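You operate a simulated robot arm through the tools that you are given. There is no shell and no other tool. Be economical: measure what you need, move in short steps, check, and stop when the job is done.

You are at the controls of a simulated two-armed robot. One attempt, no reset.

## Task
Pick up the green scoop from the top of the cream bench with one hand, pass it to the other hand and put it in the inside of the grey flood tray.

It is judged by the outcome, as a careful person would: the job done as asked, and still so three seconds after it is handed in. It fails if anything else is knocked over, pushed out of place, dropped, spilled or broken.

## Robot
Two 7-joint arms with two-finger parallel grippers on one trunk, on a base that drives. Base frame: it is fixed to the floor where the robot stands at the start and does not move with it; the origin is under the middle of the robot, x ahead of it, y to its left, z up; the surface under the hand at the start is at about z = 780. Units: mm, rad, N and s.
The left shoulder is at the start at [52, 101, 1060], the right one opposite. With the tool pointing down near the work surface each hand reaches from about 240 to 540 mm from the robot's upright axis, wherever it stands, measured 20 degrees to its own side. Places, roughly: inside of the grey flood tray [400, 4300, 800]. Payload 2.4 kg a hand.
The tool frame of a hand sits at the grasp point between the pads (the TCP): z along the fingers, y along the line on which they close. The tips reach 24 mm beyond it. Largest opening 68 mm; finger width 17, thickness 10; the body of the gripper, 40 by 70 mm, starts 41 mm behind the TCP.
Orientation is told as [roll, pitch, yaw] about the base's x, y, z axes, in that order, counted from this pose: with the fingers straight down and closing along the base's y, the tool's x points along the base's -x, its y along +y and its z along -z.

## Interface
- The arms move only by the tool jog_arm. It takes "left_targets", "right_targets" or both (then of equal length, played together; a hand with none holds still); each is a list that holds one entry, the list of rows, each a list of 6 numbers: the shift along the base's x, y, z in mm, then the turn, a rotation vector about the base's x, y, z in rad. In form: [[[x, y, z, wx, wy, wz], ...]]. A call has 1 to 10 rows; each row is the pose to reach, as a shift and turn from the pose commanded when the call began. "left_gripper" and "right_gripper" are, for a hand that has rows, the gripper command, from -1 (shut) to 1 (fully open), values between in proportion, set as the call begins (left out, the last holds). Each row takes 0.2 s and may step no farther than 50 mm and 0.15 rad from the row before; otherwise, or with a gripper value out of range, the whole call is refused. A pose out of reach is approached as far as the arm can. The call stops where the force on the tool passes 40 N (or 10 N more than at its start, if that is more) or the arm is blocked; 0.2 s more then pass. The fingers move at their own pace (about 72 mm/s each) and stop on an object; they squeeze with about 37 N. The grip force told is the motor's: it shows also when the fingers shut on nothing. Time passes only in rows, and 0.2 s behind the last, so rows that repeat a pose let the fingers close. It gives the time, the measured TCP pose, the force on the tool (base axes), the opening and the grip force at its end, in the units of the frame above (readings bear some noise), with the torque about the TCP (base axes, N m) and any sound that the robot's microphone picked up, and new pictures: "show" is both (left out), scene, wrist or none (wrist: the cameras of the hands that moved).
- Cameras (640 x 400 px; columns grow to the right, rows downward): "scene" is now at [149.6, -12.8, 1220.8]; the picture's right is [-0.15, -0.99, 0.00], its down [-0.51, 0.08, -0.86] and it looks along [0.85, -0.13, -0.52] (base axes); focal length 243 px, centre (320, 200). "left" rides on the left gripper at [84, -11, -75] in its tool frame; the picture's right is [0.13, 0.99, 0.00], its down [-0.60, 0.08, -0.79] and it looks along [-0.79, 0.10, 0.61] (tool axes); focal length 251 px, centre (320, 200). "right" rides on the right gripper at [84, 11, -75] in its tool frame; the picture's right is [-0.13, 0.99, 0.00], its down [-0.60, -0.08, -0.79] and it looks along [-0.79, -0.10, 0.61] (tool axes); focal length 251 px, centre (320, 200). There is no depth. A picture from a camera that has moved, and an enlarged one, comes with that camera's place and axes in the base frame and with its lens. The place of the scene camera against the robot may be out by one fixed shift of up to 12 mm in any direction.
- move_column(by): slides the trunk up (or, below 0, down) by that many mm; the arms and the scene camera ride with it, the base frame stays. It gives what a move gives, with no picture.
- roll_base(legs): drives the robot by 1 to 6 legs, each [ahead, left, turn to the left] in mm, mm and rad, along the robot's own axes; the way and the turn of a leg run together, so that a leg with both is an arc; at most 1500 mm and 3.142 rad a leg. The arms and the cameras ride along, it lands a little off, and it stops where it bumps. It gives what a move gives, and a new picture of the scene camera.
- turn_head(pan, tilt): turns the head with the scene camera to pan (to the left, within 1.501 rad either way) and tilt (down, from -0.506 to 1.204), counted from straight ahead of the robot. It gives what a move gives, and a new picture of the scene camera.
- enlarge(camera, box): a new picture of the part [left, top, right, bottom] of that camera's present view, enlarged. No time passes.
- hand_in(): hands the job in; it is judged then, once.

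Work in short steps. Places have to be worked out from the pictures, the camera data and where the tool is seen: move nearer, look again, correct. Check each grasp and each placing, and mend what went wrong. You have 120 turns and 260 pictures in all, those below and enlarged ones among them. Open the grippers and draw the arms clear of the work before you hand the job in, unless the task says otherwise; then end with one line.

The tools are called after "Emit:" as a command line: name --argument value ..., lists and objects as JSON in quotes. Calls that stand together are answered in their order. jog_arm: Moves the arms, as the interface text tells. Its arguments: {"type":"object","properties":{"left_targets":{"type":"array"},"left_gripper":{"type":"number"},"right_targets":{"type":"array"},"right_gripper":{"type":"number"},"show":{"type":"string","enum":["both","scene","wrist","none"]}},"required":[]} The other tools are called the same way: move_column (by) slides the trunk up or down; roll_base (legs) drives the base; turn_head (pan, tilt) turns the head that bears the scene camera; enlarge (camera, box) takes an enlarged picture of a part of a camera's view; hand_in () hands the job in.

At the start:

```text
t: 0.0
left_ee_pos: [368.1, 78.2, 1111.2]
left_orientation: [0.001, 0.0, 0.0]
left_contact_force: [-0.3, 0.7, -0.3]
left_ft_torque: [0.02, -0.02, 0.0]
left_gripper_width: 68.0
left_gripper_force: 0.1
right_ee_pos: [398.0, -211.8, 1088.7]
right_orientation: [0.001, 0.001, -0.002]
right_contact_force: [0.9, -0.1, -0.5]
right_ft_torque: [0.01, 0.02, 0.01]
right_gripper_width: 67.9
right_gripper_force: 0.1
trunk travel left (down, up): [-275.0, 574.0]
robot x, y, heading: [1.1, -0.7, 0.005]
head pan, tilt: [-0.147, 0.543]
```

scene: 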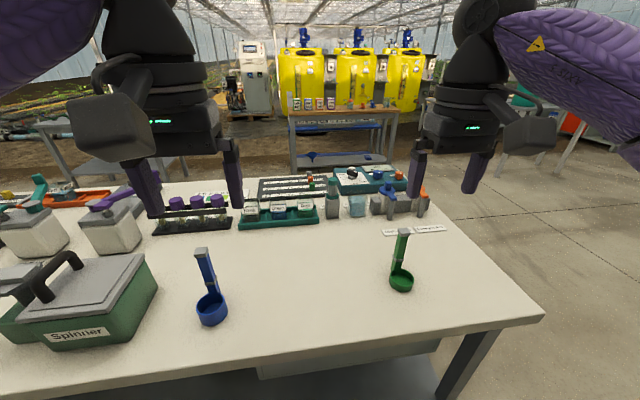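
right: 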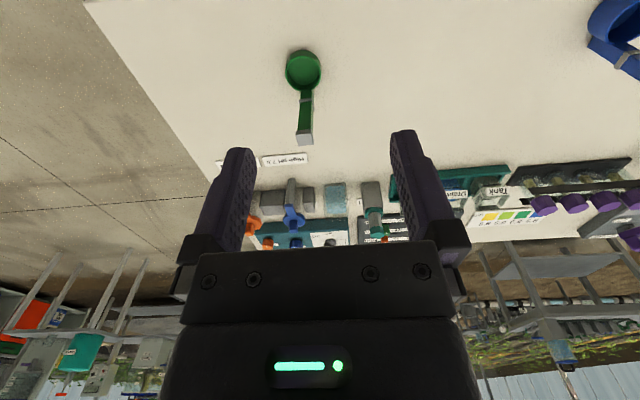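
left: 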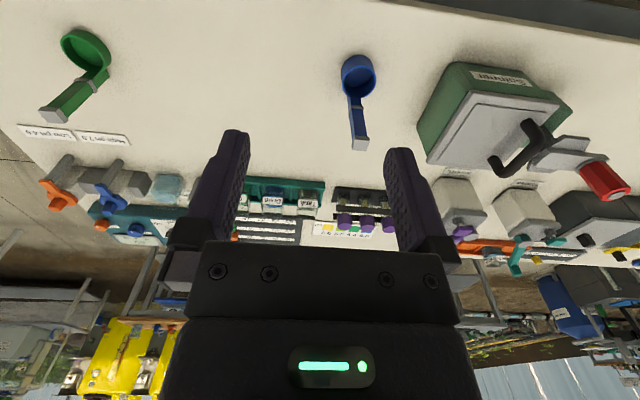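

The cup of the green scoop appears to sit near [486, -246, 790], with its handle rising away from the robot. I'll look closer.

Emit:
enlarge --camera "scene" --box '[340, 200, 468, 300]'

Emit:
enlarge --camera "right" --box '[240, 30, 368, 160]'

Emit:
enlarge --camera "left" --box '[20, 20, 148, 130]'

Emit:
turn_head --pan 1.45 --tilt 0.25

```text
4.00 times, centred on (404, 250) of scene
camera zoom: at [149.6, -12.8, 1220.8], right [-0.15, -0.99, 0.0], down [-0.51, 0.08, -0.86], along [0.85, -0.13, -0.52], focal length 972 px, centre (-16, 0)
```

zoom: 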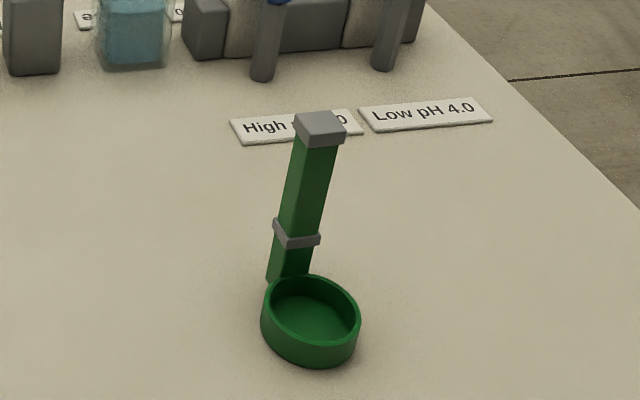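

```text
3.08 times, centred on (304, 95) of right
camera zoom: at [315.8, -201.6, 1163.3], right [0.13, 0.99, 0.0], down [0.6, -0.08, 0.79], along [0.79, -0.1, -0.61], focal length 774 px, centre (369, 523)
```

zoom: 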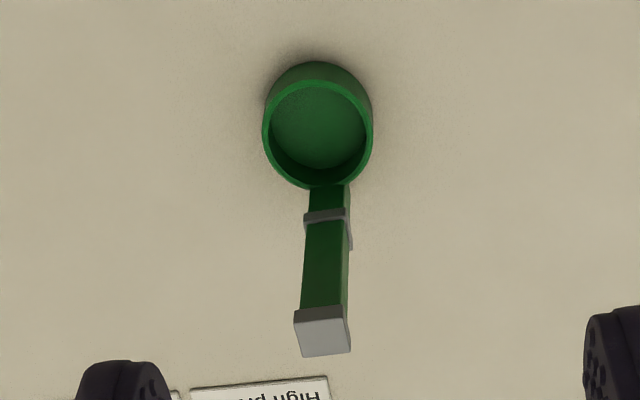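

```text
3.64 times, centred on (84, 75) of left
camera zoom: at [282.7, 66.6, 1185.3], right [-0.13, 0.99, 0.0], down [0.6, 0.08, 0.79], along [0.79, 0.1, -0.61], focal length 914 px, centre (1178, 654)
```

zoom: 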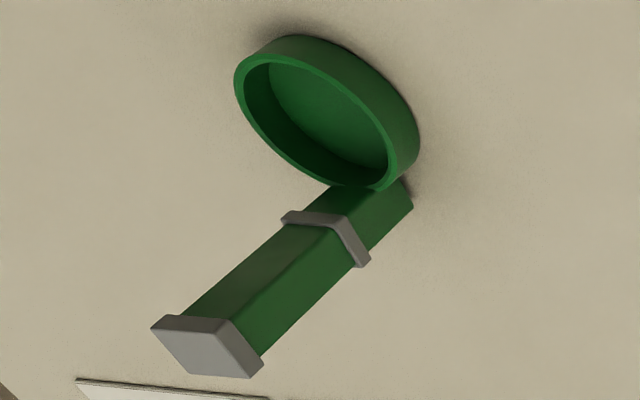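

```text
t: 1.7
left_ee_pos: [368.9, 79.0, 1110.7]
left_orientation: [0.001, 0.001, 0.0]
left_contact_force: [-0.3, 0.7, 0.1]
left_ft_torque: [0.01, -0.02, -0.02]
left_gripper_width: 68.0
left_gripper_force: 0.0
right_ee_pos: [399.0, -212.7, 1086.5]
right_orientation: [-0.001, -0.001, 0.001]
right_contact_force: [-0.1, 0.3, 0.9]
right_ft_torque: [0.0, 0.01, 0.01]
right_gripper_width: 67.9
right_gripper_force: 0.1
trunk travel left (down, up): [-275.0, 574.0]
robot x, y, heading: [-0.7, 1.2, 0.002]
head pan, tilt: [1.45, 0.25]
camera scene: at [71.9, 93.1, 1247.8], right [0.99, -0.12, 0.0], down [-0.03, -0.25, -0.97], along [0.12, 0.96, -0.25], focal length 243 px, centre (320, 200)
```

scene: 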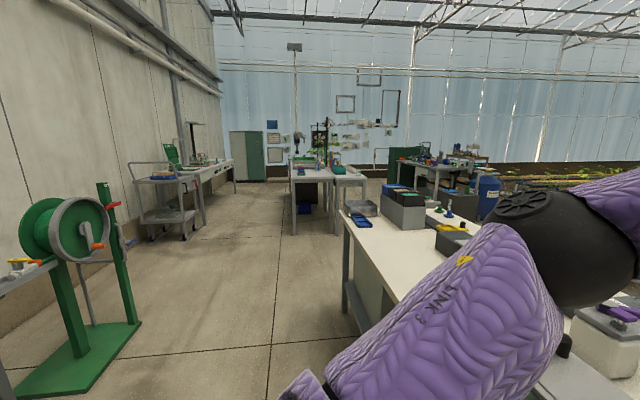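

The scoop is a dipper with a vertical handle, at about x 530, y -250, with its top near z 893; the cup is on the robot's side. I'll look straight down to see how much room there is between the base and the bench.

Emit:
turn_head --pan 0.0 --tilt 1.2

```text
t: 3.2
left_ee_pos: [368.1, 78.6, 1110.4]
left_orientation: [-0.001, -0.001, 0.0]
left_contact_force: [-0.3, -0.4, 0.1]
left_ft_torque: [0.02, -0.02, 0.02]
left_gripper_width: 68.0
left_gripper_force: 0.1
right_ee_pos: [399.3, -212.7, 1086.8]
right_orientation: [-0.001, -0.001, 0.001]
right_contact_force: [0.7, 0.0, -0.5]
right_ft_torque: [0.0, 0.01, -0.03]
right_gripper_width: 68.0
right_gripper_force: 0.0
trunk travel left (down, up): [-275.0, 574.0]
robot x, y, heading: [0.9, 0.6, 0.002]
head pan, tilt: [0.0, 1.201]
camera scene: at [116.5, 0.4, 1171.0], right [0.0, -1.0, 0.0], down [-0.93, 0.0, -0.36], along [0.36, 0.0, -0.93], focal length 243 px, centre (320, 200)
```

scene: 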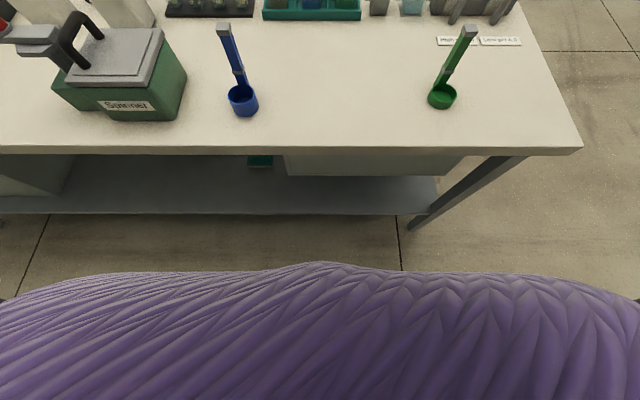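

The bench edge is at x≈368 and the base front reaches at most about 220, so there is room. I'll drive 100 ahead and 60 right.

Emit:
roll_base --legs '[[100, -60, 0]]'

Emit:
turn_head --pan -0.3 --tilt 0.8

```text
t: 4.5
left_ee_pos: [467.8, 18.9, 1110.5]
left_orientation: [0.001, 0.002, 0.002]
left_contact_force: [-0.4, 0.4, -0.2]
left_ft_torque: [-0.01, 0.0, -0.01]
left_gripper_width: 68.3
left_gripper_force: 0.0
right_ee_pos: [499.4, -272.2, 1087.5]
right_orientation: [-0.001, 0.001, 0.002]
right_contact_force: [0.1, 0.6, -0.1]
right_ft_torque: [0.01, 0.01, -0.01]
right_gripper_width: 68.0
right_gripper_force: 0.0
trunk travel left (down, up): [-275.0, 574.0]
robot x, y, heading: [99.8, -57.3, 0.004]
head pan, tilt: [0.0, 1.201]
camera scene: at [216.8, -59.0, 1170.9], right [0.0, -1.0, 0.0], down [-0.93, 0.0, -0.36], along [0.36, 0.0, -0.93], focal length 243 px, centre (320, 200)
```

scene: 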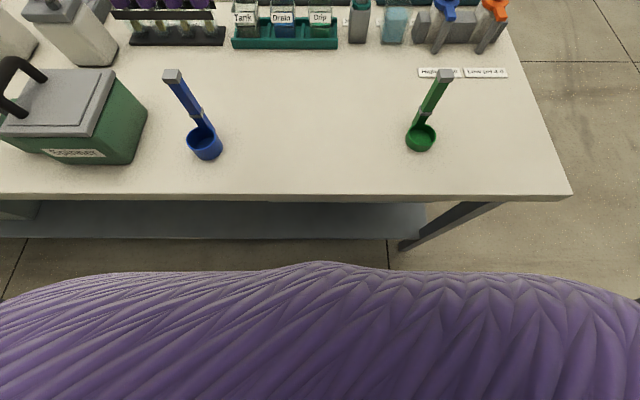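

```text
t: 5.3
left_ee_pos: [468.0, 20.1, 1111.3]
left_orientation: [0.001, -0.001, 0.003]
left_contact_force: [0.1, 0.4, -0.1]
left_ft_torque: [0.0, -0.01, -0.01]
left_gripper_width: 68.1
left_gripper_force: 0.1
right_ee_pos: [497.8, -271.8, 1086.3]
right_orientation: [0.001, 0.001, 0.001]
right_contact_force: [-0.7, -0.4, -0.2]
right_ft_torque: [0.0, 0.0, -0.01]
right_gripper_width: 68.0
right_gripper_force: 0.1
trunk travel left (down, up): [-275.0, 574.0]
robot x, y, heading: [100.1, -62.5, 0.004]
head pan, tilt: [-0.3, 0.799]
camera scene: at [237.6, -82.6, 1198.6], right [-0.29, -0.96, 0.0], down [-0.69, 0.21, -0.7], along [0.67, -0.2, -0.72], focal length 243 px, centre (320, 200)
```

scene: 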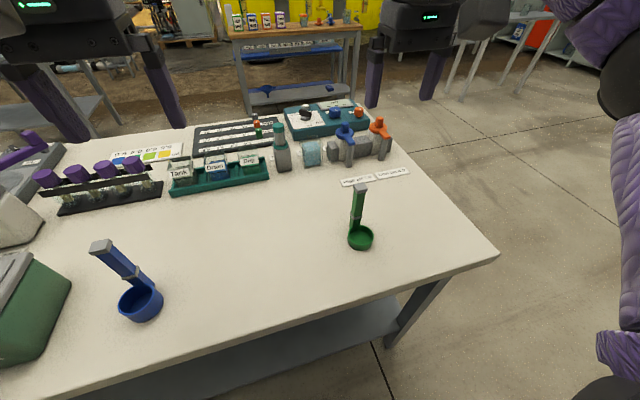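

Next I'll tilt the right hand 0.7 rad so its fingers point forward and down, and bring it to a standoff above and behind the handle.

Emit:
jog_arm --right_targets '[[[-12, 4, -21, 0, -0.14, 0], [-24, 8, -42, 0, -0.28, 0], [-36, 12, -64, 0, -0.42, 0], [-48, 17, -85, 0, -0.56, 0], [-58, 22, -107, 0, -0.7, 0], [-58, 22, -107, 0, -0.7, 0]]]' --right_gripper 1

```text
t: 6.7
left_ee_pos: [468.0, 20.4, 1111.5]
left_orientation: [-0.001, 0.001, 0.002]
left_contact_force: [0.0, 0.4, 0.0]
left_ft_torque: [-0.02, 0.01, -0.01]
left_gripper_width: 68.1
left_gripper_force: 0.0
right_ee_pos: [443.9, -249.3, 981.2]
right_orientation: [0.0, -0.699, 0.003]
right_contact_force: [0.2, 0.7, 0.1]
right_ft_torque: [-0.02, -0.02, 0.03]
right_gripper_width: 67.7
right_gripper_force: 0.2
right hand out of reach, approached as far as the arm can: row 5, 6
trunk travel left (down, up): [-275.0, 574.0]
robot x, y, heading: [96.8, -62.8, 0.0]
head pan, tilt: [-0.3, 0.799]
camera scene: at [237.5, -82.7, 1198.7], right [-0.29, -0.96, 0.0], down [-0.69, 0.21, -0.7], along [0.67, -0.21, -0.72], focal length 243 px, centre (320, 200)
camera right: at [333.0, -238.9, 985.3], right [0.1, 0.99, 0.08], down [-0.05, -0.08, 1.0], along [0.99, -0.1, 0.04], focal length 251 px, centre (320, 200)
```

scene: 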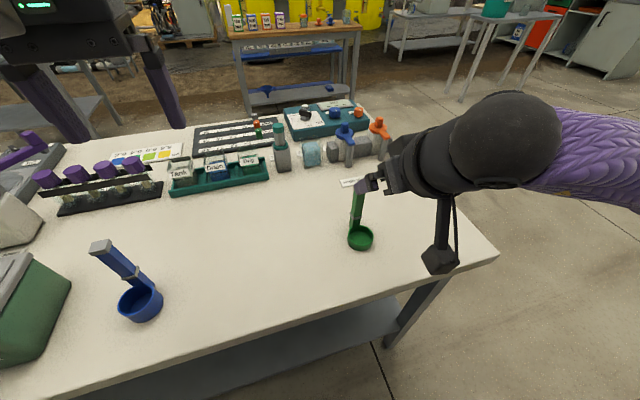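
right: 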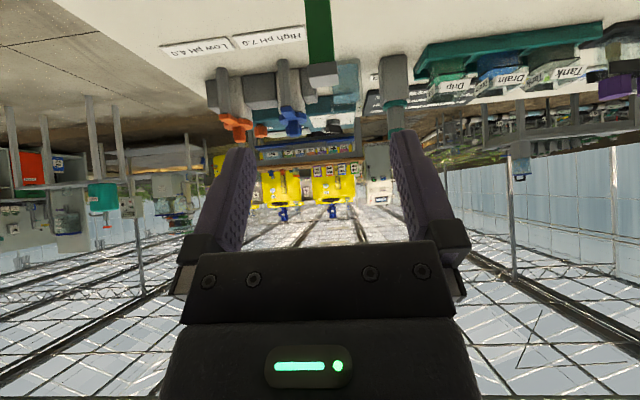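

The cap of the handle is visible between the fingers. I'll enlarge both views to pin down the handle.

Emit:
enlarge --camera "scene" --box '[316, 170, 412, 260]'

Emit:
enlarge --camera "right" --box '[256, 0, 384, 100]'

```text
4.44 times, centred on (364, 215) of scene
camera zoom: at [237.5, -82.7, 1198.7], right [-0.29, -0.96, 0.0], down [-0.69, 0.21, -0.7], along [0.67, -0.21, -0.72], focal length 1080 px, centre (124, 133)
```

zoom: 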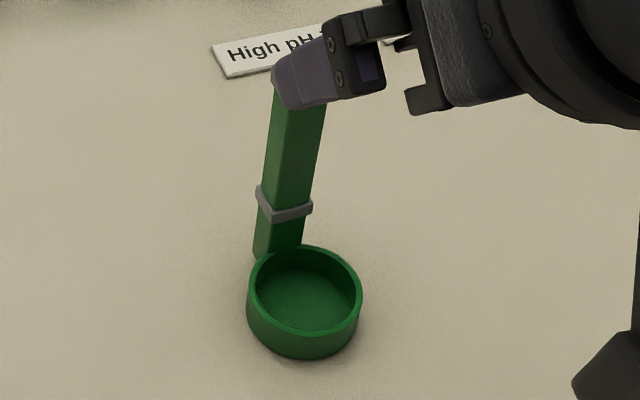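

```text
4.00 times, centred on (320, 50) of right
camera zoom: at [333.0, -238.9, 985.3], right [0.1, 0.99, 0.08], down [-0.05, -0.08, 1.0], along [0.99, -0.1, 0.04], focal length 1006 px, centre (320, 800)
```

zoom: 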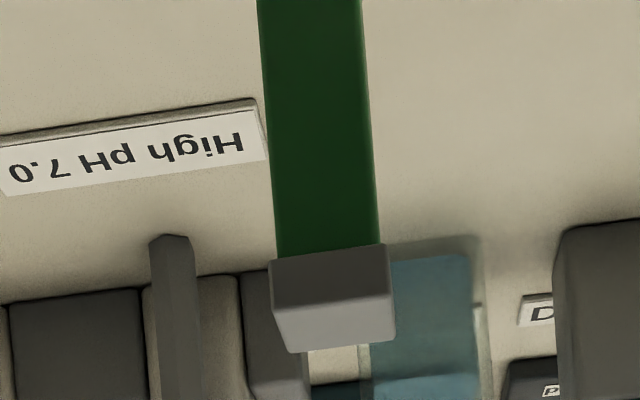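

The handle is square to the base axes at about x 527, y -248.5, and roughly 22 mm wide. I'll move to a standoff at (450, -248, 912) with 0.8 rad of tilt.

Emit:
jog_arm --right_targets '[[[5, 1, -35, 0, -0.1, 0], [8, 1, -68, 0, -0.1, 0], [8, 1, -68, 0, -0.1, 0]]]'

```text
t: 7.5
left_ee_pos: [467.2, 19.8, 1110.7]
left_orientation: [0.0, 0.0, 0.003]
left_contact_force: [-1.1, -0.8, -0.1]
left_ft_torque: [0.0, -0.03, 0.0]
left_gripper_width: 67.9
left_gripper_force: 0.1
right_ee_pos: [460.0, -250.2, 912.6]
right_orientation: [-0.003, -0.8, 0.002]
right_contact_force: [0.0, -0.1, 0.3]
right_ft_torque: [0.0, -0.03, 0.01]
right_gripper_width: 67.9
right_gripper_force: 0.0
right hand out of reach, approached as far as the arm can: row 1, 2, 3
trunk travel left (down, up): [-275.0, 574.0]
robot x, y, heading: [99.6, -59.1, 0.001]
head pan, tilt: [-0.3, 0.799]
camera scene: at [237.6, -82.7, 1198.7], right [-0.29, -0.96, 0.0], down [-0.69, 0.21, -0.7], along [0.67, -0.21, -0.72], focal length 243 px, centre (320, 200)
camera right: at [348.9, -239.4, 905.4], right [0.09, 0.99, 0.09], down [-0.15, -0.08, 0.99], along [0.99, -0.1, 0.14], focal length 251 px, centre (320, 200)
```

scene: 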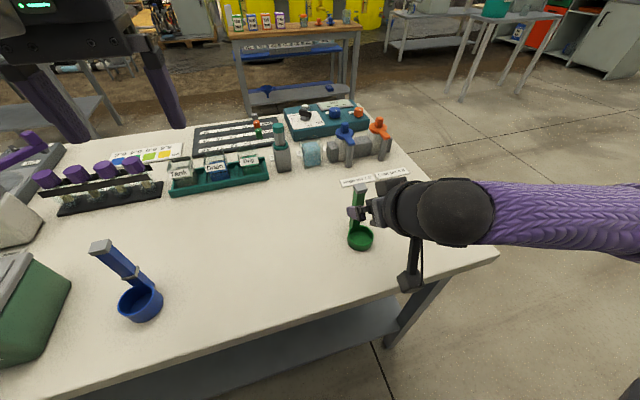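
right: 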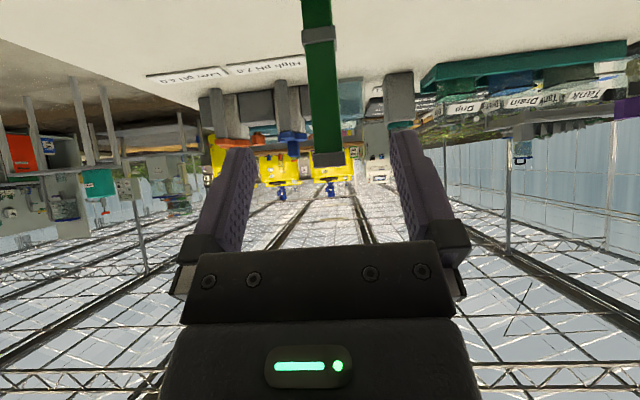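

The ring on the handle is at z≈827 and the cap at about 895. The approach looks centred, so I'll go halfway in and check.

Emit:
jog_arm --right_targets '[[[18, 1, -15, 0, 0, 0], [36, 1, -36, 0, 0, 0], [36, 1, -36, 0, 0, 0]]]'

```text
t: 8.3
left_ee_pos: [468.2, 20.8, 1110.9]
left_orientation: [0.001, 0.001, 0.001]
left_contact_force: [0.2, -0.7, 0.2]
left_ft_torque: [0.0, 0.0, -0.02]
left_gripper_width: 67.9
left_gripper_force: 0.1
right_ee_pos: [495.0, -248.9, 875.3]
right_orientation: [-0.002, -0.799, 0.002]
right_contact_force: [0.1, 0.9, 0.2]
right_ft_torque: [0.03, 0.0, 0.01]
right_gripper_width: 68.0
right_gripper_force: 0.1
trunk travel left (down, up): [-275.0, 574.0]
robot x, y, heading: [100.4, -60.6, 0.006]
head pan, tilt: [-0.3, 0.799]
camera scene: at [237.7, -82.7, 1198.7], right [-0.29, -0.96, 0.0], down [-0.69, 0.21, -0.7], along [0.67, -0.21, -0.72], focal length 243 px, centre (320, 200)
camera right: at [384.7, -238.5, 868.4], right [0.09, 0.99, 0.09], down [-0.15, -0.08, 0.99], along [0.98, -0.1, 0.14], focal length 251 px, centre (320, 200)
```

scene: 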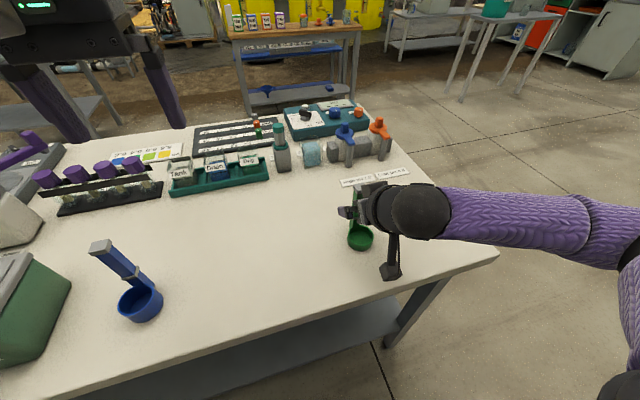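
right: 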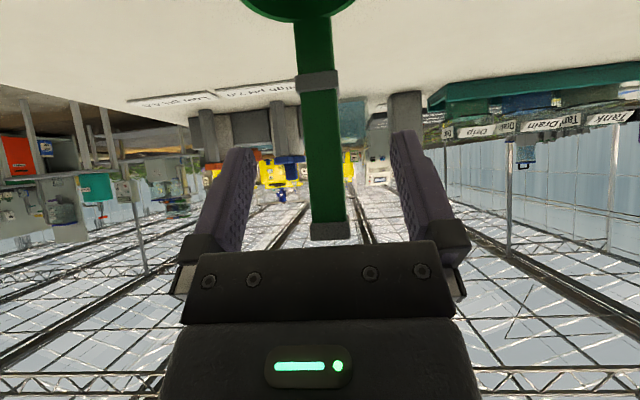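

The ring triangulates to x≈518 (front face), z≈826, so the handle axis is near x 529. I'll go in to (523, -248.5, 838).

Emit:
jog_arm --right_targets '[[[14, 0, -18, 0, 0, 0], [28, 0, -37, 0, 0, 0], [28, 0, -37, 0, 0, 0]]]'

Emit:
enlarge --camera "scene" --box '[316, 170, 412, 260]'

```text
t: 9.1
left_ee_pos: [468.3, 19.8, 1110.3]
left_orientation: [-0.001, 0.002, 0.002]
left_contact_force: [-0.5, -0.1, -0.8]
left_ft_torque: [-0.01, 0.01, -0.03]
left_gripper_width: 68.1
left_gripper_force: 0.1
right_ee_pos: [524.1, -248.7, 837.9]
right_orientation: [-0.001, -0.799, 0.001]
right_contact_force: [-0.3, 0.0, 0.1]
right_ft_torque: [0.04, 0.02, 0.03]
right_gripper_width: 68.2
right_gripper_force: 0.1
trunk travel left (down, up): [-275.0, 574.0]
robot x, y, heading: [103.0, -59.6, 0.004]
head pan, tilt: [-0.3, 0.799]
camera scene: at [237.7, -82.7, 1198.7], right [-0.29, -0.96, 0.0], down [-0.69, 0.21, -0.7], along [0.67, -0.21, -0.72], focal length 243 px, centre (320, 200)
camera right: at [412.7, -238.1, 831.6], right [0.09, 0.99, 0.09], down [-0.15, -0.08, 0.99], along [0.98, -0.1, 0.14], focal length 251 px, centre (320, 200)
```

scene: 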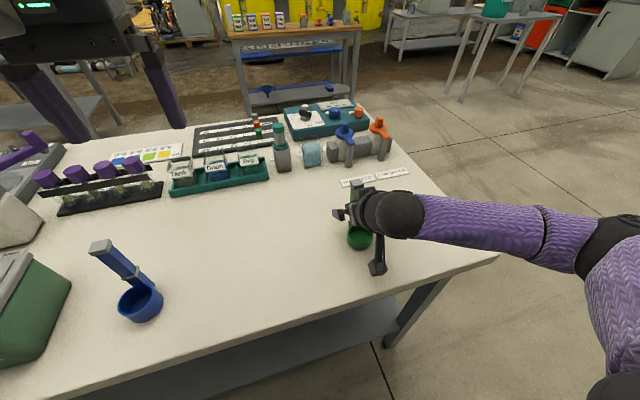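
right: 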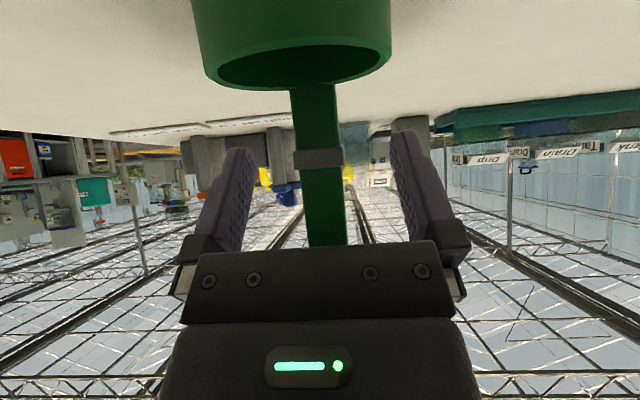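

```text
4.44 times, centred on (364, 215) of scene
camera zoom: at [237.7, -82.7, 1198.7], right [-0.29, -0.96, 0.0], down [-0.69, 0.21, -0.7], along [0.67, -0.21, -0.72], focal length 1080 px, centre (124, 133)
```

zoom: 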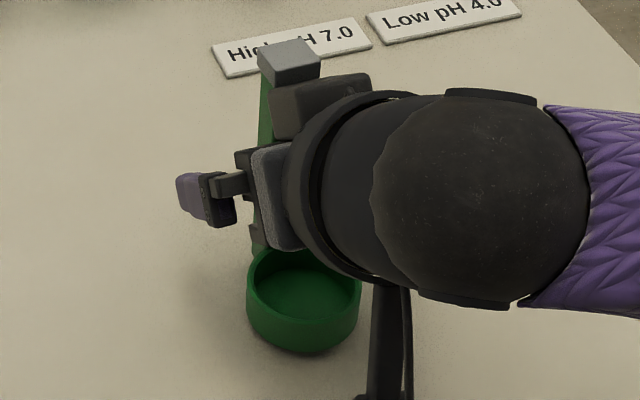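

The handle sits centred between the fingers, so I'll close the gripper.

Emit:
jog_arm --right_targets '[[[0, 0, 0, 0, 0, 0], [0, 0, 0, 0, 0, 0], [0, 0, 0, 0, 0, 0]]]' --right_gripper -1 --show "wrist"

```text
t: 9.9
left_ee_pos: [468.9, 20.8, 1111.2]
left_orientation: [0.0, 0.001, 0.002]
left_contact_force: [1.2, 0.1, 0.9]
left_ft_torque: [0.02, 0.01, 0.03]
left_gripper_width: 68.0
left_gripper_force: 0.1
right_ee_pos: [523.4, -249.6, 837.7]
right_orientation: [-0.003, -0.8, 0.003]
right_contact_force: [0.5, -0.6, -0.1]
right_ft_torque: [0.02, -0.02, 0.01]
right_gripper_width: 17.5
right_gripper_force: 36.0
trunk travel left (down, up): [-275.0, 574.0]
robot x, y, heading: [97.8, -59.1, -0.001]
head pan, tilt: [-0.3, 0.799]
camera right: at [412.7, -238.1, 831.8], right [0.09, 0.99, 0.09], down [-0.15, -0.08, 0.99], along [0.98, -0.1, 0.14], focal length 251 px, centre (320, 200)
```

right: 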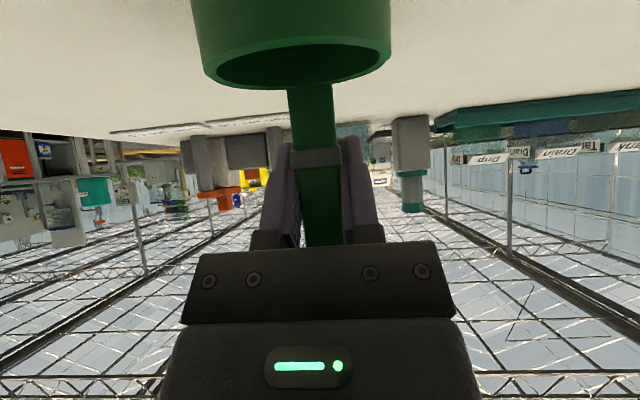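

The grip is firm at 17.5 mm. I'll lift 160 mm.

Emit:
jog_arm --right_targets '[[[0, 0, 20, 0, 0, 0], [0, 0, 50, 0, 0, 0], [0, 0, 90, 0, 0, 0], [0, 0, 130, 0, 0, 0], [0, 0, 160, 0, 0, 0], [0, 0, 160, 0, 0, 0]]]'

```text
t: 11.3
left_ee_pos: [469.0, 20.0, 1110.9]
left_orientation: [0.001, -0.001, 0.001]
left_contact_force: [0.0, 0.3, -0.1]
left_ft_torque: [-0.02, 0.02, -0.03]
left_gripper_width: 67.9
left_gripper_force: 0.1
right_ee_pos: [525.5, -248.1, 998.8]
right_orientation: [0.0, -0.799, 0.002]
right_contact_force: [0.4, -0.4, -0.4]
right_ft_torque: [0.01, -0.05, 0.02]
right_gripper_width: 17.6
right_gripper_force: 36.0
trunk travel left (down, up): [-275.0, 574.0]
robot x, y, heading: [100.6, -61.4, 0.003]
head pan, tilt: [-0.3, 0.799]
camera scene: at [237.7, -82.7, 1198.7], right [-0.29, -0.96, 0.0], down [-0.69, 0.21, -0.7], along [0.67, -0.21, -0.72], focal length 243 px, centre (320, 200)
camera right: at [414.2, -238.6, 992.2], right [0.09, 0.99, 0.09], down [-0.15, -0.08, 0.99], along [0.99, -0.1, 0.14], focal length 251 px, centre (320, 200)
```

scene: 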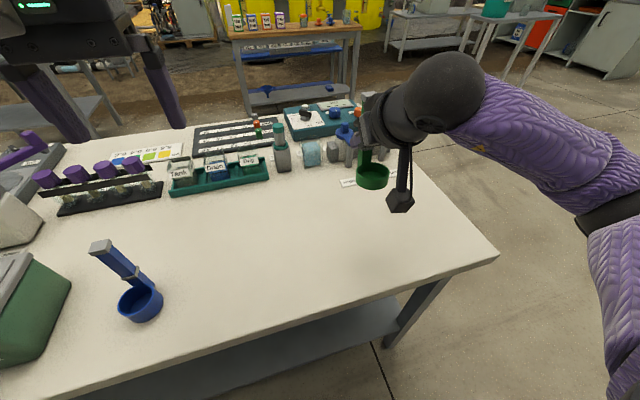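
right: 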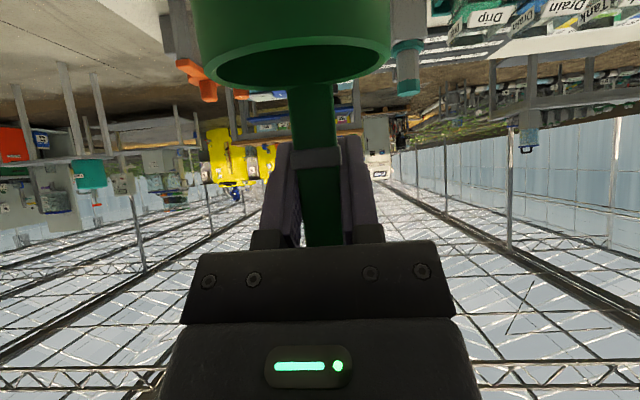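

The scoop is held and lifted clear. I'll bring it in front of the robot, yawing the right hand left by 0.75 rad, while the left hand moves aside.

Emit:
jog_arm --right_targets '[[[-7, 30, 0, 0, 0, 0.13], [-14, 60, 0, 0, 0, 0.26], [-21, 90, 0, 0, 0, 0.39], [-28, 120, 0, 0, 0, 0.52], [-35, 150, 0, 0, 0, 0.64], [-35, 160, 0, 0, 0, 0.75], [-35, 160, 0, 0, 0, 0.75]]]' --left_targets '[[[-5, 25, 10, 0, 0, 0], [-10, 50, 20, 0, 0, 0], [-20, 75, 30, 0, 0, 0], [-30, 100, 40, 0, 0, 0], [-40, 120, 40, 0, 0, 0], [-40, 130, 40, 0, 0, 0], [-40, 130, 40, 0, 0, 0]]]'

Emit:
turn_head --pan 0.0 --tilt 0.6

```text
t: 12.9
left_ee_pos: [427.5, 151.4, 1150.8]
left_orientation: [0.0, -0.001, 0.001]
left_contact_force: [0.6, 0.9, 0.4]
left_ft_torque: [0.02, 0.01, 0.0]
left_gripper_width: 68.0
left_gripper_force: 0.1
right_ee_pos: [490.0, -88.1, 998.0]
right_orientation: [-0.002, -0.801, 0.752]
right_contact_force: [0.0, 0.3, -0.3]
right_ft_torque: [0.04, -0.01, -0.01]
right_gripper_width: 0.0
right_gripper_force: 23.6
trunk travel left (down, up): [-275.0, 574.0]
robot x, y, heading: [100.9, -59.5, -0.0]
head pan, tilt: [-0.3, 0.799]
camera scene: at [237.6, -82.6, 1198.7], right [-0.29, -0.96, 0.0], down [-0.69, 0.21, -0.7], along [0.67, -0.21, -0.72], focal length 243 px, centre (320, 200)
camera right: at [400.7, -157.2, 991.4], right [-0.61, 0.79, 0.09], down [-0.05, -0.16, 0.99], along [0.79, 0.6, 0.14], focal length 251 px, centre (320, 200)
camera left: at [342.3, 138.0, 1225.2], right [-0.13, 0.99, 0.0], down [0.6, 0.08, 0.79], along [0.79, 0.1, -0.61], focal length 251 px, centre (320, 200)
```

scene: 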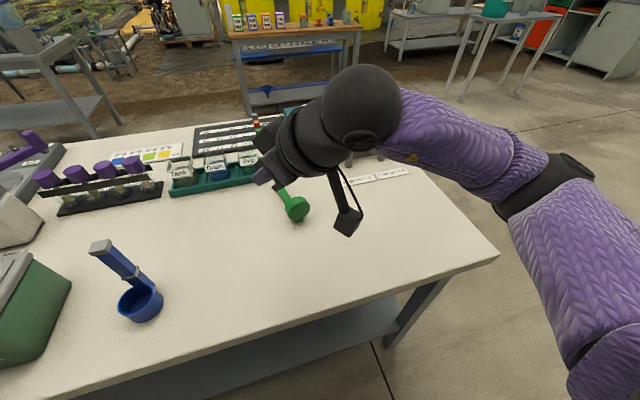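
right: 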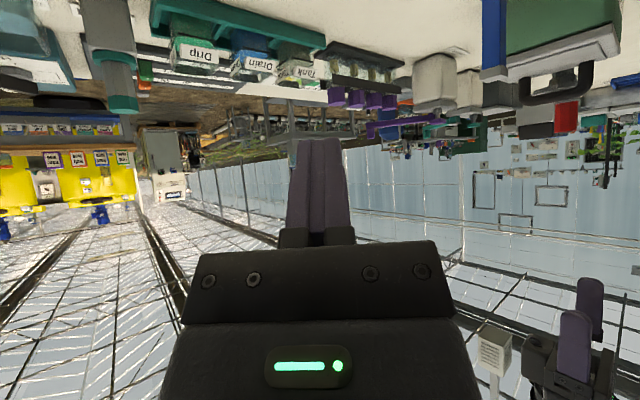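
left: 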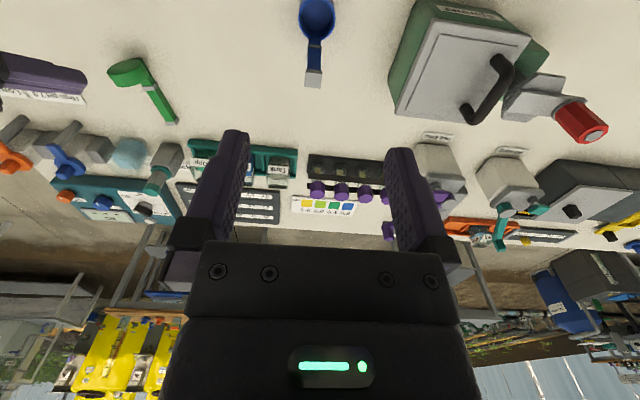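

```text
t: 13.7
left_ee_pos: [427.7, 148.9, 1150.8]
left_orientation: [0.0, 0.0, 0.002]
left_contact_force: [-0.4, -1.0, 0.8]
left_ft_torque: [0.02, 0.01, 0.01]
left_gripper_width: 68.0
left_gripper_force: 0.0
right_ee_pos: [489.5, -88.1, 998.0]
right_orientation: [-0.002, -0.799, 0.752]
right_contact_force: [-0.6, 0.2, -0.4]
right_ft_torque: [0.02, -0.02, -0.04]
right_gripper_width: 0.3
right_gripper_force: 23.1
trunk travel left (down, up): [-275.0, 574.0]
robot x, y, heading: [102.1, -58.7, -0.001]
head pan, tilt: [0.0, 0.6]
camera scene: at [248.9, -58.7, 1215.5], right [0.0, -1.0, 0.0], down [-0.57, 0.0, -0.82], along [0.82, 0.0, -0.57], focal length 243 px, centre (320, 200)
```

scene: 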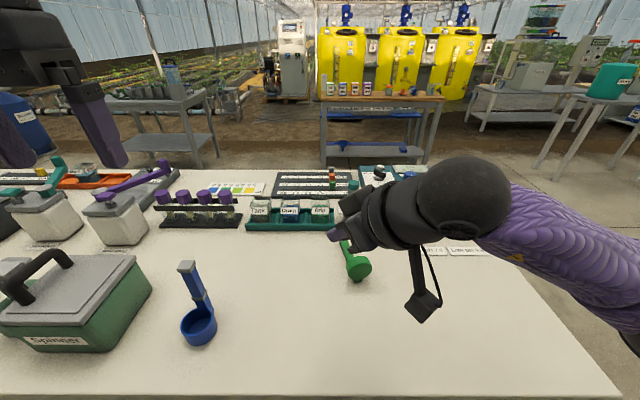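

The scoop slipped out during the swing and the right gripper is now empty. It seems to be lying on the bench. I'll raise the right hand and look at where it came to rest.

Emit:
jog_arm --right_targets '[[[0, -20, 30, 0, 0, -0.15], [0, -40, 60, 0, 0, -0.3], [0, -70, 90, 0, 0, -0.45], [0, -110, 120, 0, 0, -0.6], [0, -150, 130, 0, 0, -0.75]]]' --right_gripper 1

Emit:
enlarge --camera "scene" --box '[300, 180, 428, 290]'

Emit:
enlarge --camera "left" --box '[80, 30, 208, 140]'

```text
t: 14.9
left_ee_pos: [427.3, 149.4, 1151.2]
left_orientation: [-0.001, 0.001, 0.003]
left_contact_force: [-0.4, 0.2, 0.7]
left_ft_torque: [-0.02, -0.01, -0.01]
left_gripper_width: 68.3
left_gripper_force: 0.1
right_ee_pos: [489.4, -239.5, 1129.6]
right_orientation: [-0.003, -0.799, -0.003]
right_contact_force: [0.9, 0.4, -0.2]
right_ft_torque: [0.03, 0.0, 0.01]
right_gripper_width: 68.0
right_gripper_force: 0.1
trunk travel left (down, up): [-275.0, 574.0]
robot x, y, heading: [101.1, -57.1, 0.001]
head pan, tilt: [0.0, 0.6]
camera scene: at [248.8, -58.8, 1215.6], right [0.0, -1.0, 0.0], down [-0.57, 0.0, -0.82], along [0.82, 0.0, -0.57], focal length 243 px, centre (320, 200)
camera right: at [377.9, -228.6, 1122.5], right [0.09, 0.99, 0.09], down [-0.15, -0.08, 0.99], along [0.98, -0.1, 0.14], focal length 251 px, centre (320, 200)
```

scene: 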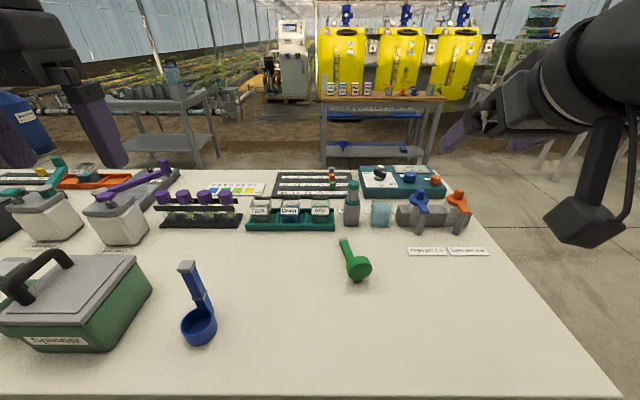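
right: 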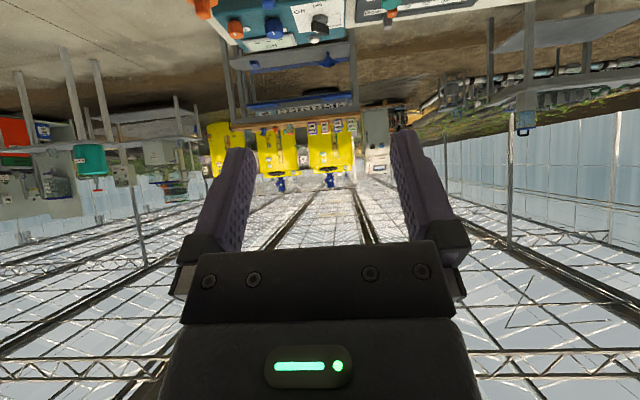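

```text
3.64 times, centred on (364, 235) of scene
camera zoom: at [248.8, -58.8, 1215.6], right [0.0, -1.0, 0.0], down [-0.57, 0.0, -0.82], along [0.82, 0.0, -0.57], focal length 883 px, centre (160, 73)
```

zoom: 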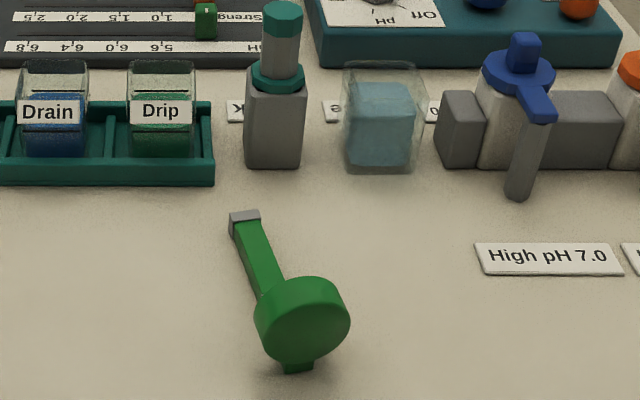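

```text
3.64 times, centred on (144, 85) of left
camera zoom: at [342.3, 137.6, 1225.2], right [-0.13, 0.99, 0.0], down [0.6, 0.08, 0.79], along [0.79, 0.1, -0.61], focal length 914 px, centre (960, 618)
```

zoom: 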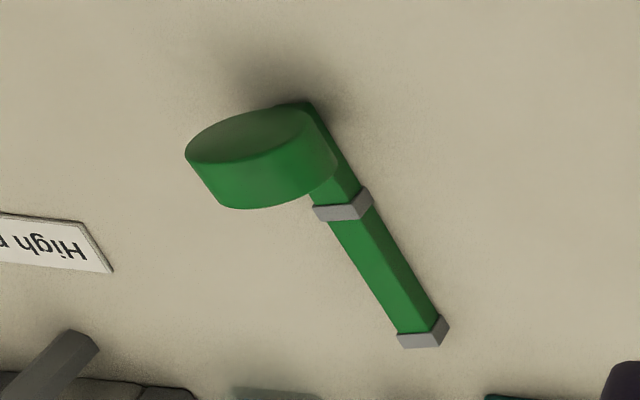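

The scoop is lying on its handle, from about (570, -138) to (680, -116), with the cup standing up on it near (585, -137). Nothing else appears disturbed. A straight-down grip across the cup (about 56 mm) would hold it most firmly, so I'll bring the right hand upright above it and look.

Emit:
jog_arm --right_targets '[[[0, 10, 0, 0, 0.14, 0], [0, 30, -10, 0, 0.28, 0], [10, 50, -30, 0, 0.42, 0], [20, 70, -50, 0, 0.56, 0], [30, 85, -80, 0, 0.7, 0], [40, 97, -110, 0, 0.8, 0], [40, 97, -110, 0, 0.8, 0]]]'

Emit:
enlarge --camera "right" --box '[240, 0, 400, 120]'

```text
t: 16.5
left_ee_pos: [427.8, 150.6, 1149.9]
left_orientation: [0.001, -0.002, 0.002]
left_contact_force: [-0.3, -1.1, -0.4]
left_ft_torque: [-0.02, 0.02, -0.01]
left_gripper_width: 68.0
left_gripper_force: 0.1
right_ee_pos: [529.1, -141.1, 1018.8]
right_orientation: [-0.002, 0.001, 0.001]
right_contact_force: [0.3, -0.6, 0.1]
right_ft_torque: [0.02, 0.01, 0.02]
right_gripper_width: 67.8
right_gripper_force: 0.0
trunk travel left (down, up): [-275.0, 574.0]
robot x, y, heading: [100.5, -62.9, -0.004]
head pan, tilt: [0.0, 0.6]
camera scene: at [249.0, -58.6, 1215.6], right [0.0, -1.0, 0.0], down [-0.57, 0.0, -0.82], along [0.82, 0.0, -0.57], focal length 243 px, centre (320, 200)
camera right: at [446.4, -130.5, 1095.4], right [0.13, 0.99, 0.0], down [0.61, -0.08, 0.79], along [0.79, -0.1, -0.61], focal length 251 px, centre (320, 200)
```

scene: 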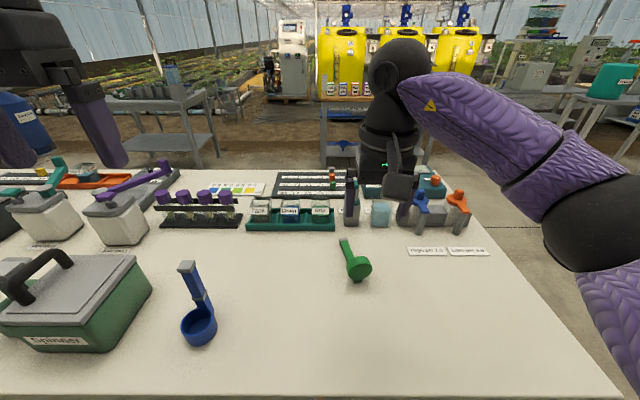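
right: 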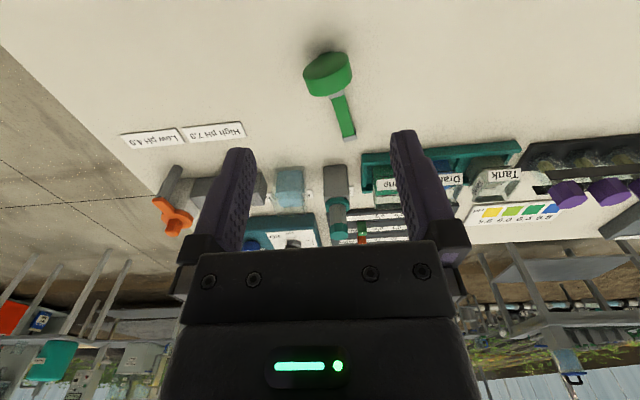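

```text
3.33 times, centred on (320, 60) of right
camera zoom: at [446.4, -130.5, 1095.4], right [0.13, 0.99, 0.0], down [0.61, -0.08, 0.79], along [0.79, -0.1, -0.61], focal length 838 px, centre (320, 667)
```

zoom: 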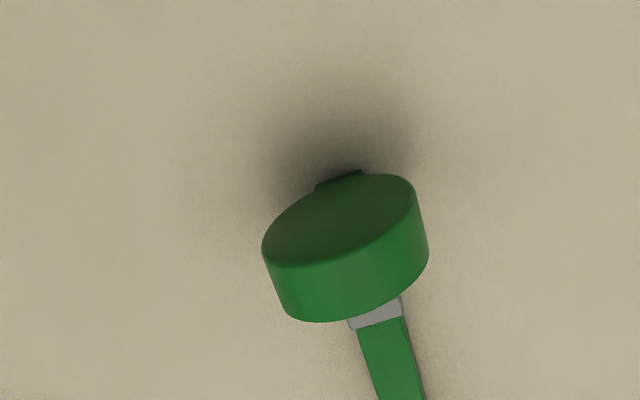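

The cup spans x≈568–590 and is centred at y≈-139, with its top at about 854 and its axis yawed about +0.2. I'll move above it with yaw +0.2.

Emit:
jog_arm --right_targets '[[[17, 1, -40, 0, 0, 0.1], [34, 2, -80, 0, 0, 0.2], [51, 2, -117, 0, 0, 0.2], [51, 2, -117, 0, 0, 0.2]]]'

Emit:
enlarge --camera "right" --box '[200, 0, 440, 150]'

Emit:
enlarge --camera "scene" --box '[300, 170, 428, 290]'

```text
t: 17.5
left_ee_pos: [428.0, 150.9, 1150.1]
left_orientation: [0.0, -0.001, 0.003]
left_contact_force: [0.2, 0.5, -0.2]
left_ft_torque: [-0.03, 0.04, 0.0]
left_gripper_width: 68.2
left_gripper_force: 0.1
right_ee_pos: [580.9, -138.2, 900.5]
right_orientation: [0.0, 0.001, 0.202]
right_contact_force: [-0.7, -0.7, -0.5]
right_ft_torque: [0.01, -0.01, -0.02]
right_gripper_width: 68.3
right_gripper_force: 0.1
trunk travel left (down, up): [-275.0, 574.0]
robot x, y, heading: [97.1, -58.7, 0.003]
head pan, tilt: [0.0, 0.6]
camera scene: at [249.0, -58.6, 1215.6], right [0.0, -1.0, 0.0], down [-0.57, 0.0, -0.82], along [0.82, 0.0, -0.57], focal length 243 px, centre (320, 200)
camera right: at [497.1, -145.5, 977.2], right [-0.07, 1.0, 0.0], down [0.61, 0.04, 0.79], along [0.79, 0.06, -0.61], focal length 251 px, centre (320, 200)
```

scene: 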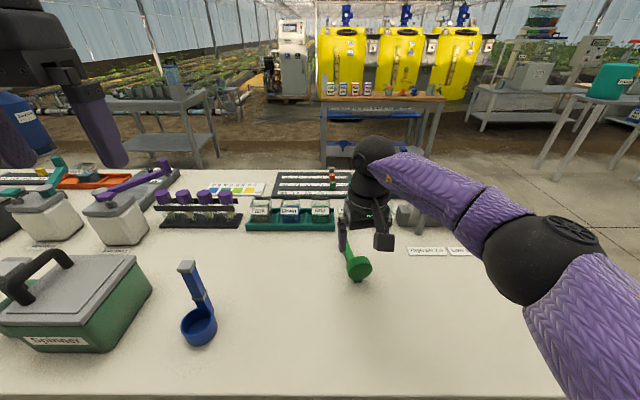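
right: 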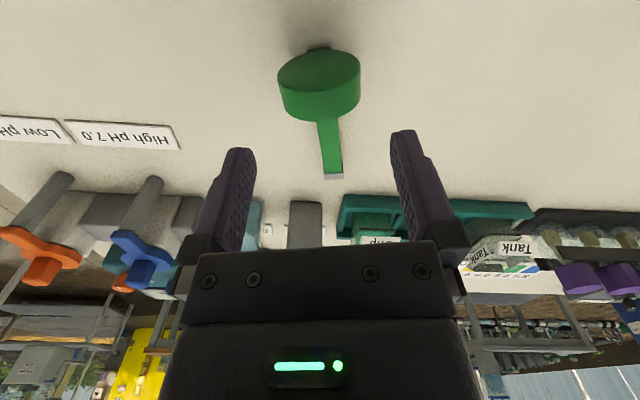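

```text
2.67 times, centred on (320, 75) of right
camera zoom: at [497.1, -145.5, 977.2], right [-0.07, 1.0, 0.0], down [0.61, 0.04, 0.79], along [0.79, 0.06, -0.61], focal length 670 px, centre (320, 533)
```

zoom: 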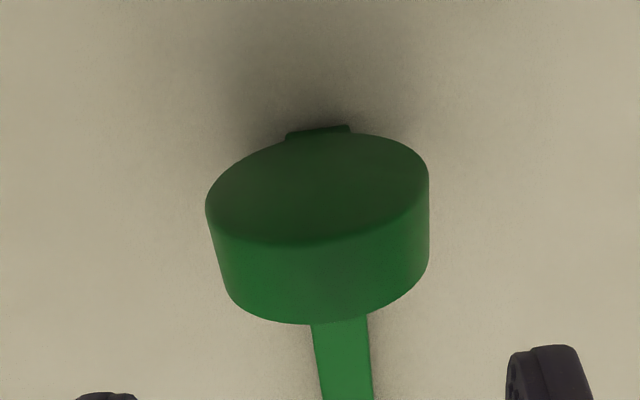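

```text
3.33 times, centred on (364, 230) of scene
camera zoom: at [249.0, -58.6, 1215.6], right [0.0, -1.0, 0.0], down [-0.57, 0.0, -0.82], along [0.82, 0.0, -0.57], focal length 810 px, centre (173, 100)
```

zoom: 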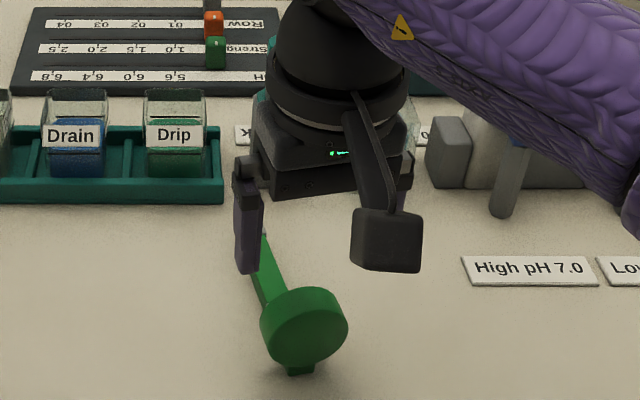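

The cup centre is about (577, -139). I'll descend with a small correction to z 828.

Emit:
jog_arm --right_targets '[[[-3, -1, -20, 0, 0, 0], [-4, -1, -35, 0, 0, 0], [-4, -1, -48, 0, 0, 0], [-4, -1, -60, 0, 0, 0], [-4, -1, -72, 0, 0, 0], [-4, -1, -72, 0, 0, 0]]]' --right_gripper 1

Emit:
enlarge --camera "scene" --box '[300, 170, 428, 290]'

```text
t: 18.9
left_ee_pos: [427.7, 150.9, 1150.1]
left_orientation: [0.0, 0.0, 0.001]
left_contact_force: [0.0, -0.6, -0.5]
left_ft_torque: [0.0, 0.02, -0.06]
left_gripper_width: 68.3
left_gripper_force: 0.0
right_ee_pos: [575.4, -140.9, 829.2]
right_orientation: [0.001, 0.0, 0.2]
right_contact_force: [0.2, -0.4, 0.2]
right_ft_torque: [-0.02, 0.0, 0.0]
right_gripper_width: 67.7
right_gripper_force: 0.0
trunk travel left (down, up): [-275.0, 574.0]
robot x, y, heading: [100.2, -59.1, 0.002]
head pan, tilt: [0.0, 0.6]
camera scene: at [249.0, -58.7, 1215.6], right [0.0, -1.0, 0.0], down [-0.57, 0.0, -0.82], along [0.82, 0.0, -0.57], focal length 243 px, centre (320, 200)
camera right: at [492.8, -146.7, 905.7], right [-0.07, 1.0, 0.0], down [0.61, 0.04, 0.79], along [0.79, 0.06, -0.61], focal length 251 px, centre (320, 200)
```

scene: 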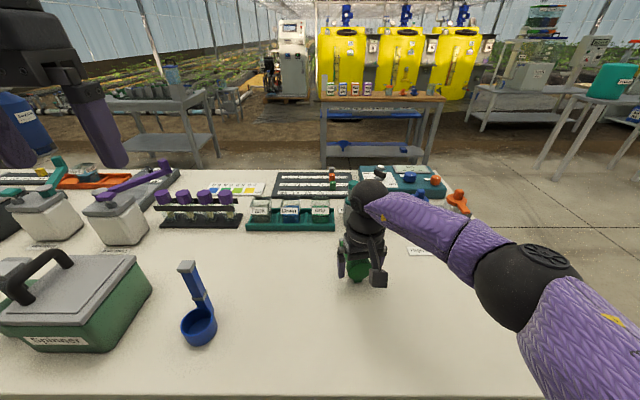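
right: 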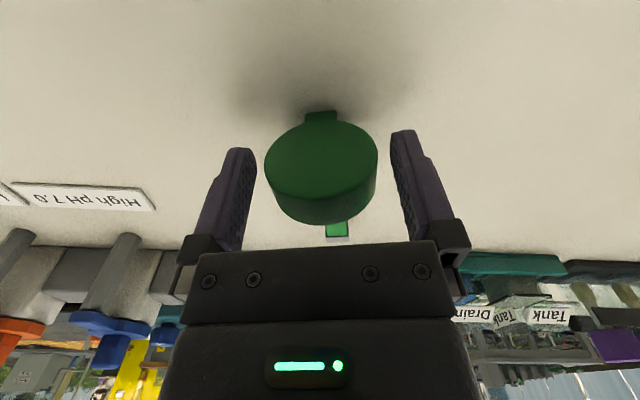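

```text
3.33 times, centred on (364, 230) of scene
camera zoom: at [249.0, -58.7, 1215.6], right [0.0, -1.0, 0.0], down [-0.57, 0.0, -0.82], along [0.82, 0.0, -0.57], focal length 810 px, centre (173, 100)
```

zoom: 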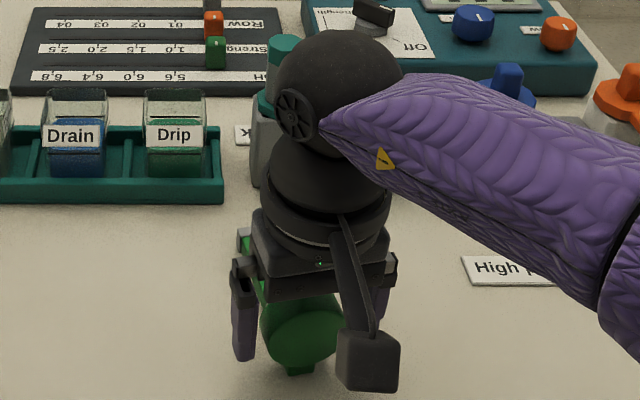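

The cup is between the fingers, so I'll close.

Emit:
jog_arm --right_targets '[[[0, 0, 0, 0, 0, 0], [0, 0, 0, 0, 0, 0], [0, 0, 0, 0, 0, 0]]]' --right_gripper -1 --show "wrist"

```text
t: 19.7
left_ee_pos: [427.4, 150.2, 1150.6]
left_orientation: [-0.001, 0.001, 0.002]
left_contact_force: [1.0, -0.2, 0.1]
left_ft_torque: [0.0, 0.01, -0.03]
left_gripper_width: 68.1
left_gripper_force: 0.2
right_ee_pos: [575.5, -139.7, 829.3]
right_orientation: [0.0, 0.001, 0.2]
right_contact_force: [-0.5, 0.0, -0.1]
right_ft_torque: [-0.01, 0.02, -0.01]
right_gripper_width: 54.7
right_gripper_force: 36.9
trunk travel left (down, up): [-275.0, 574.0]
robot x, y, heading: [99.2, -57.3, 0.003]
head pan, tilt: [0.0, 0.6]
camera right: at [492.8, -146.6, 905.9], right [-0.07, 1.0, 0.0], down [0.61, 0.04, 0.79], along [0.79, 0.06, -0.61], focal length 251 px, centre (320, 200)
```

right: 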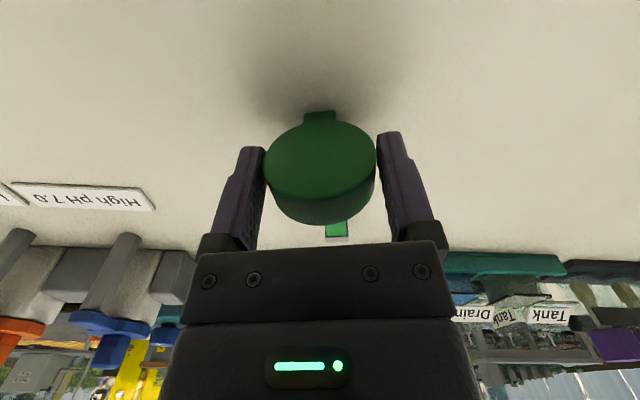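

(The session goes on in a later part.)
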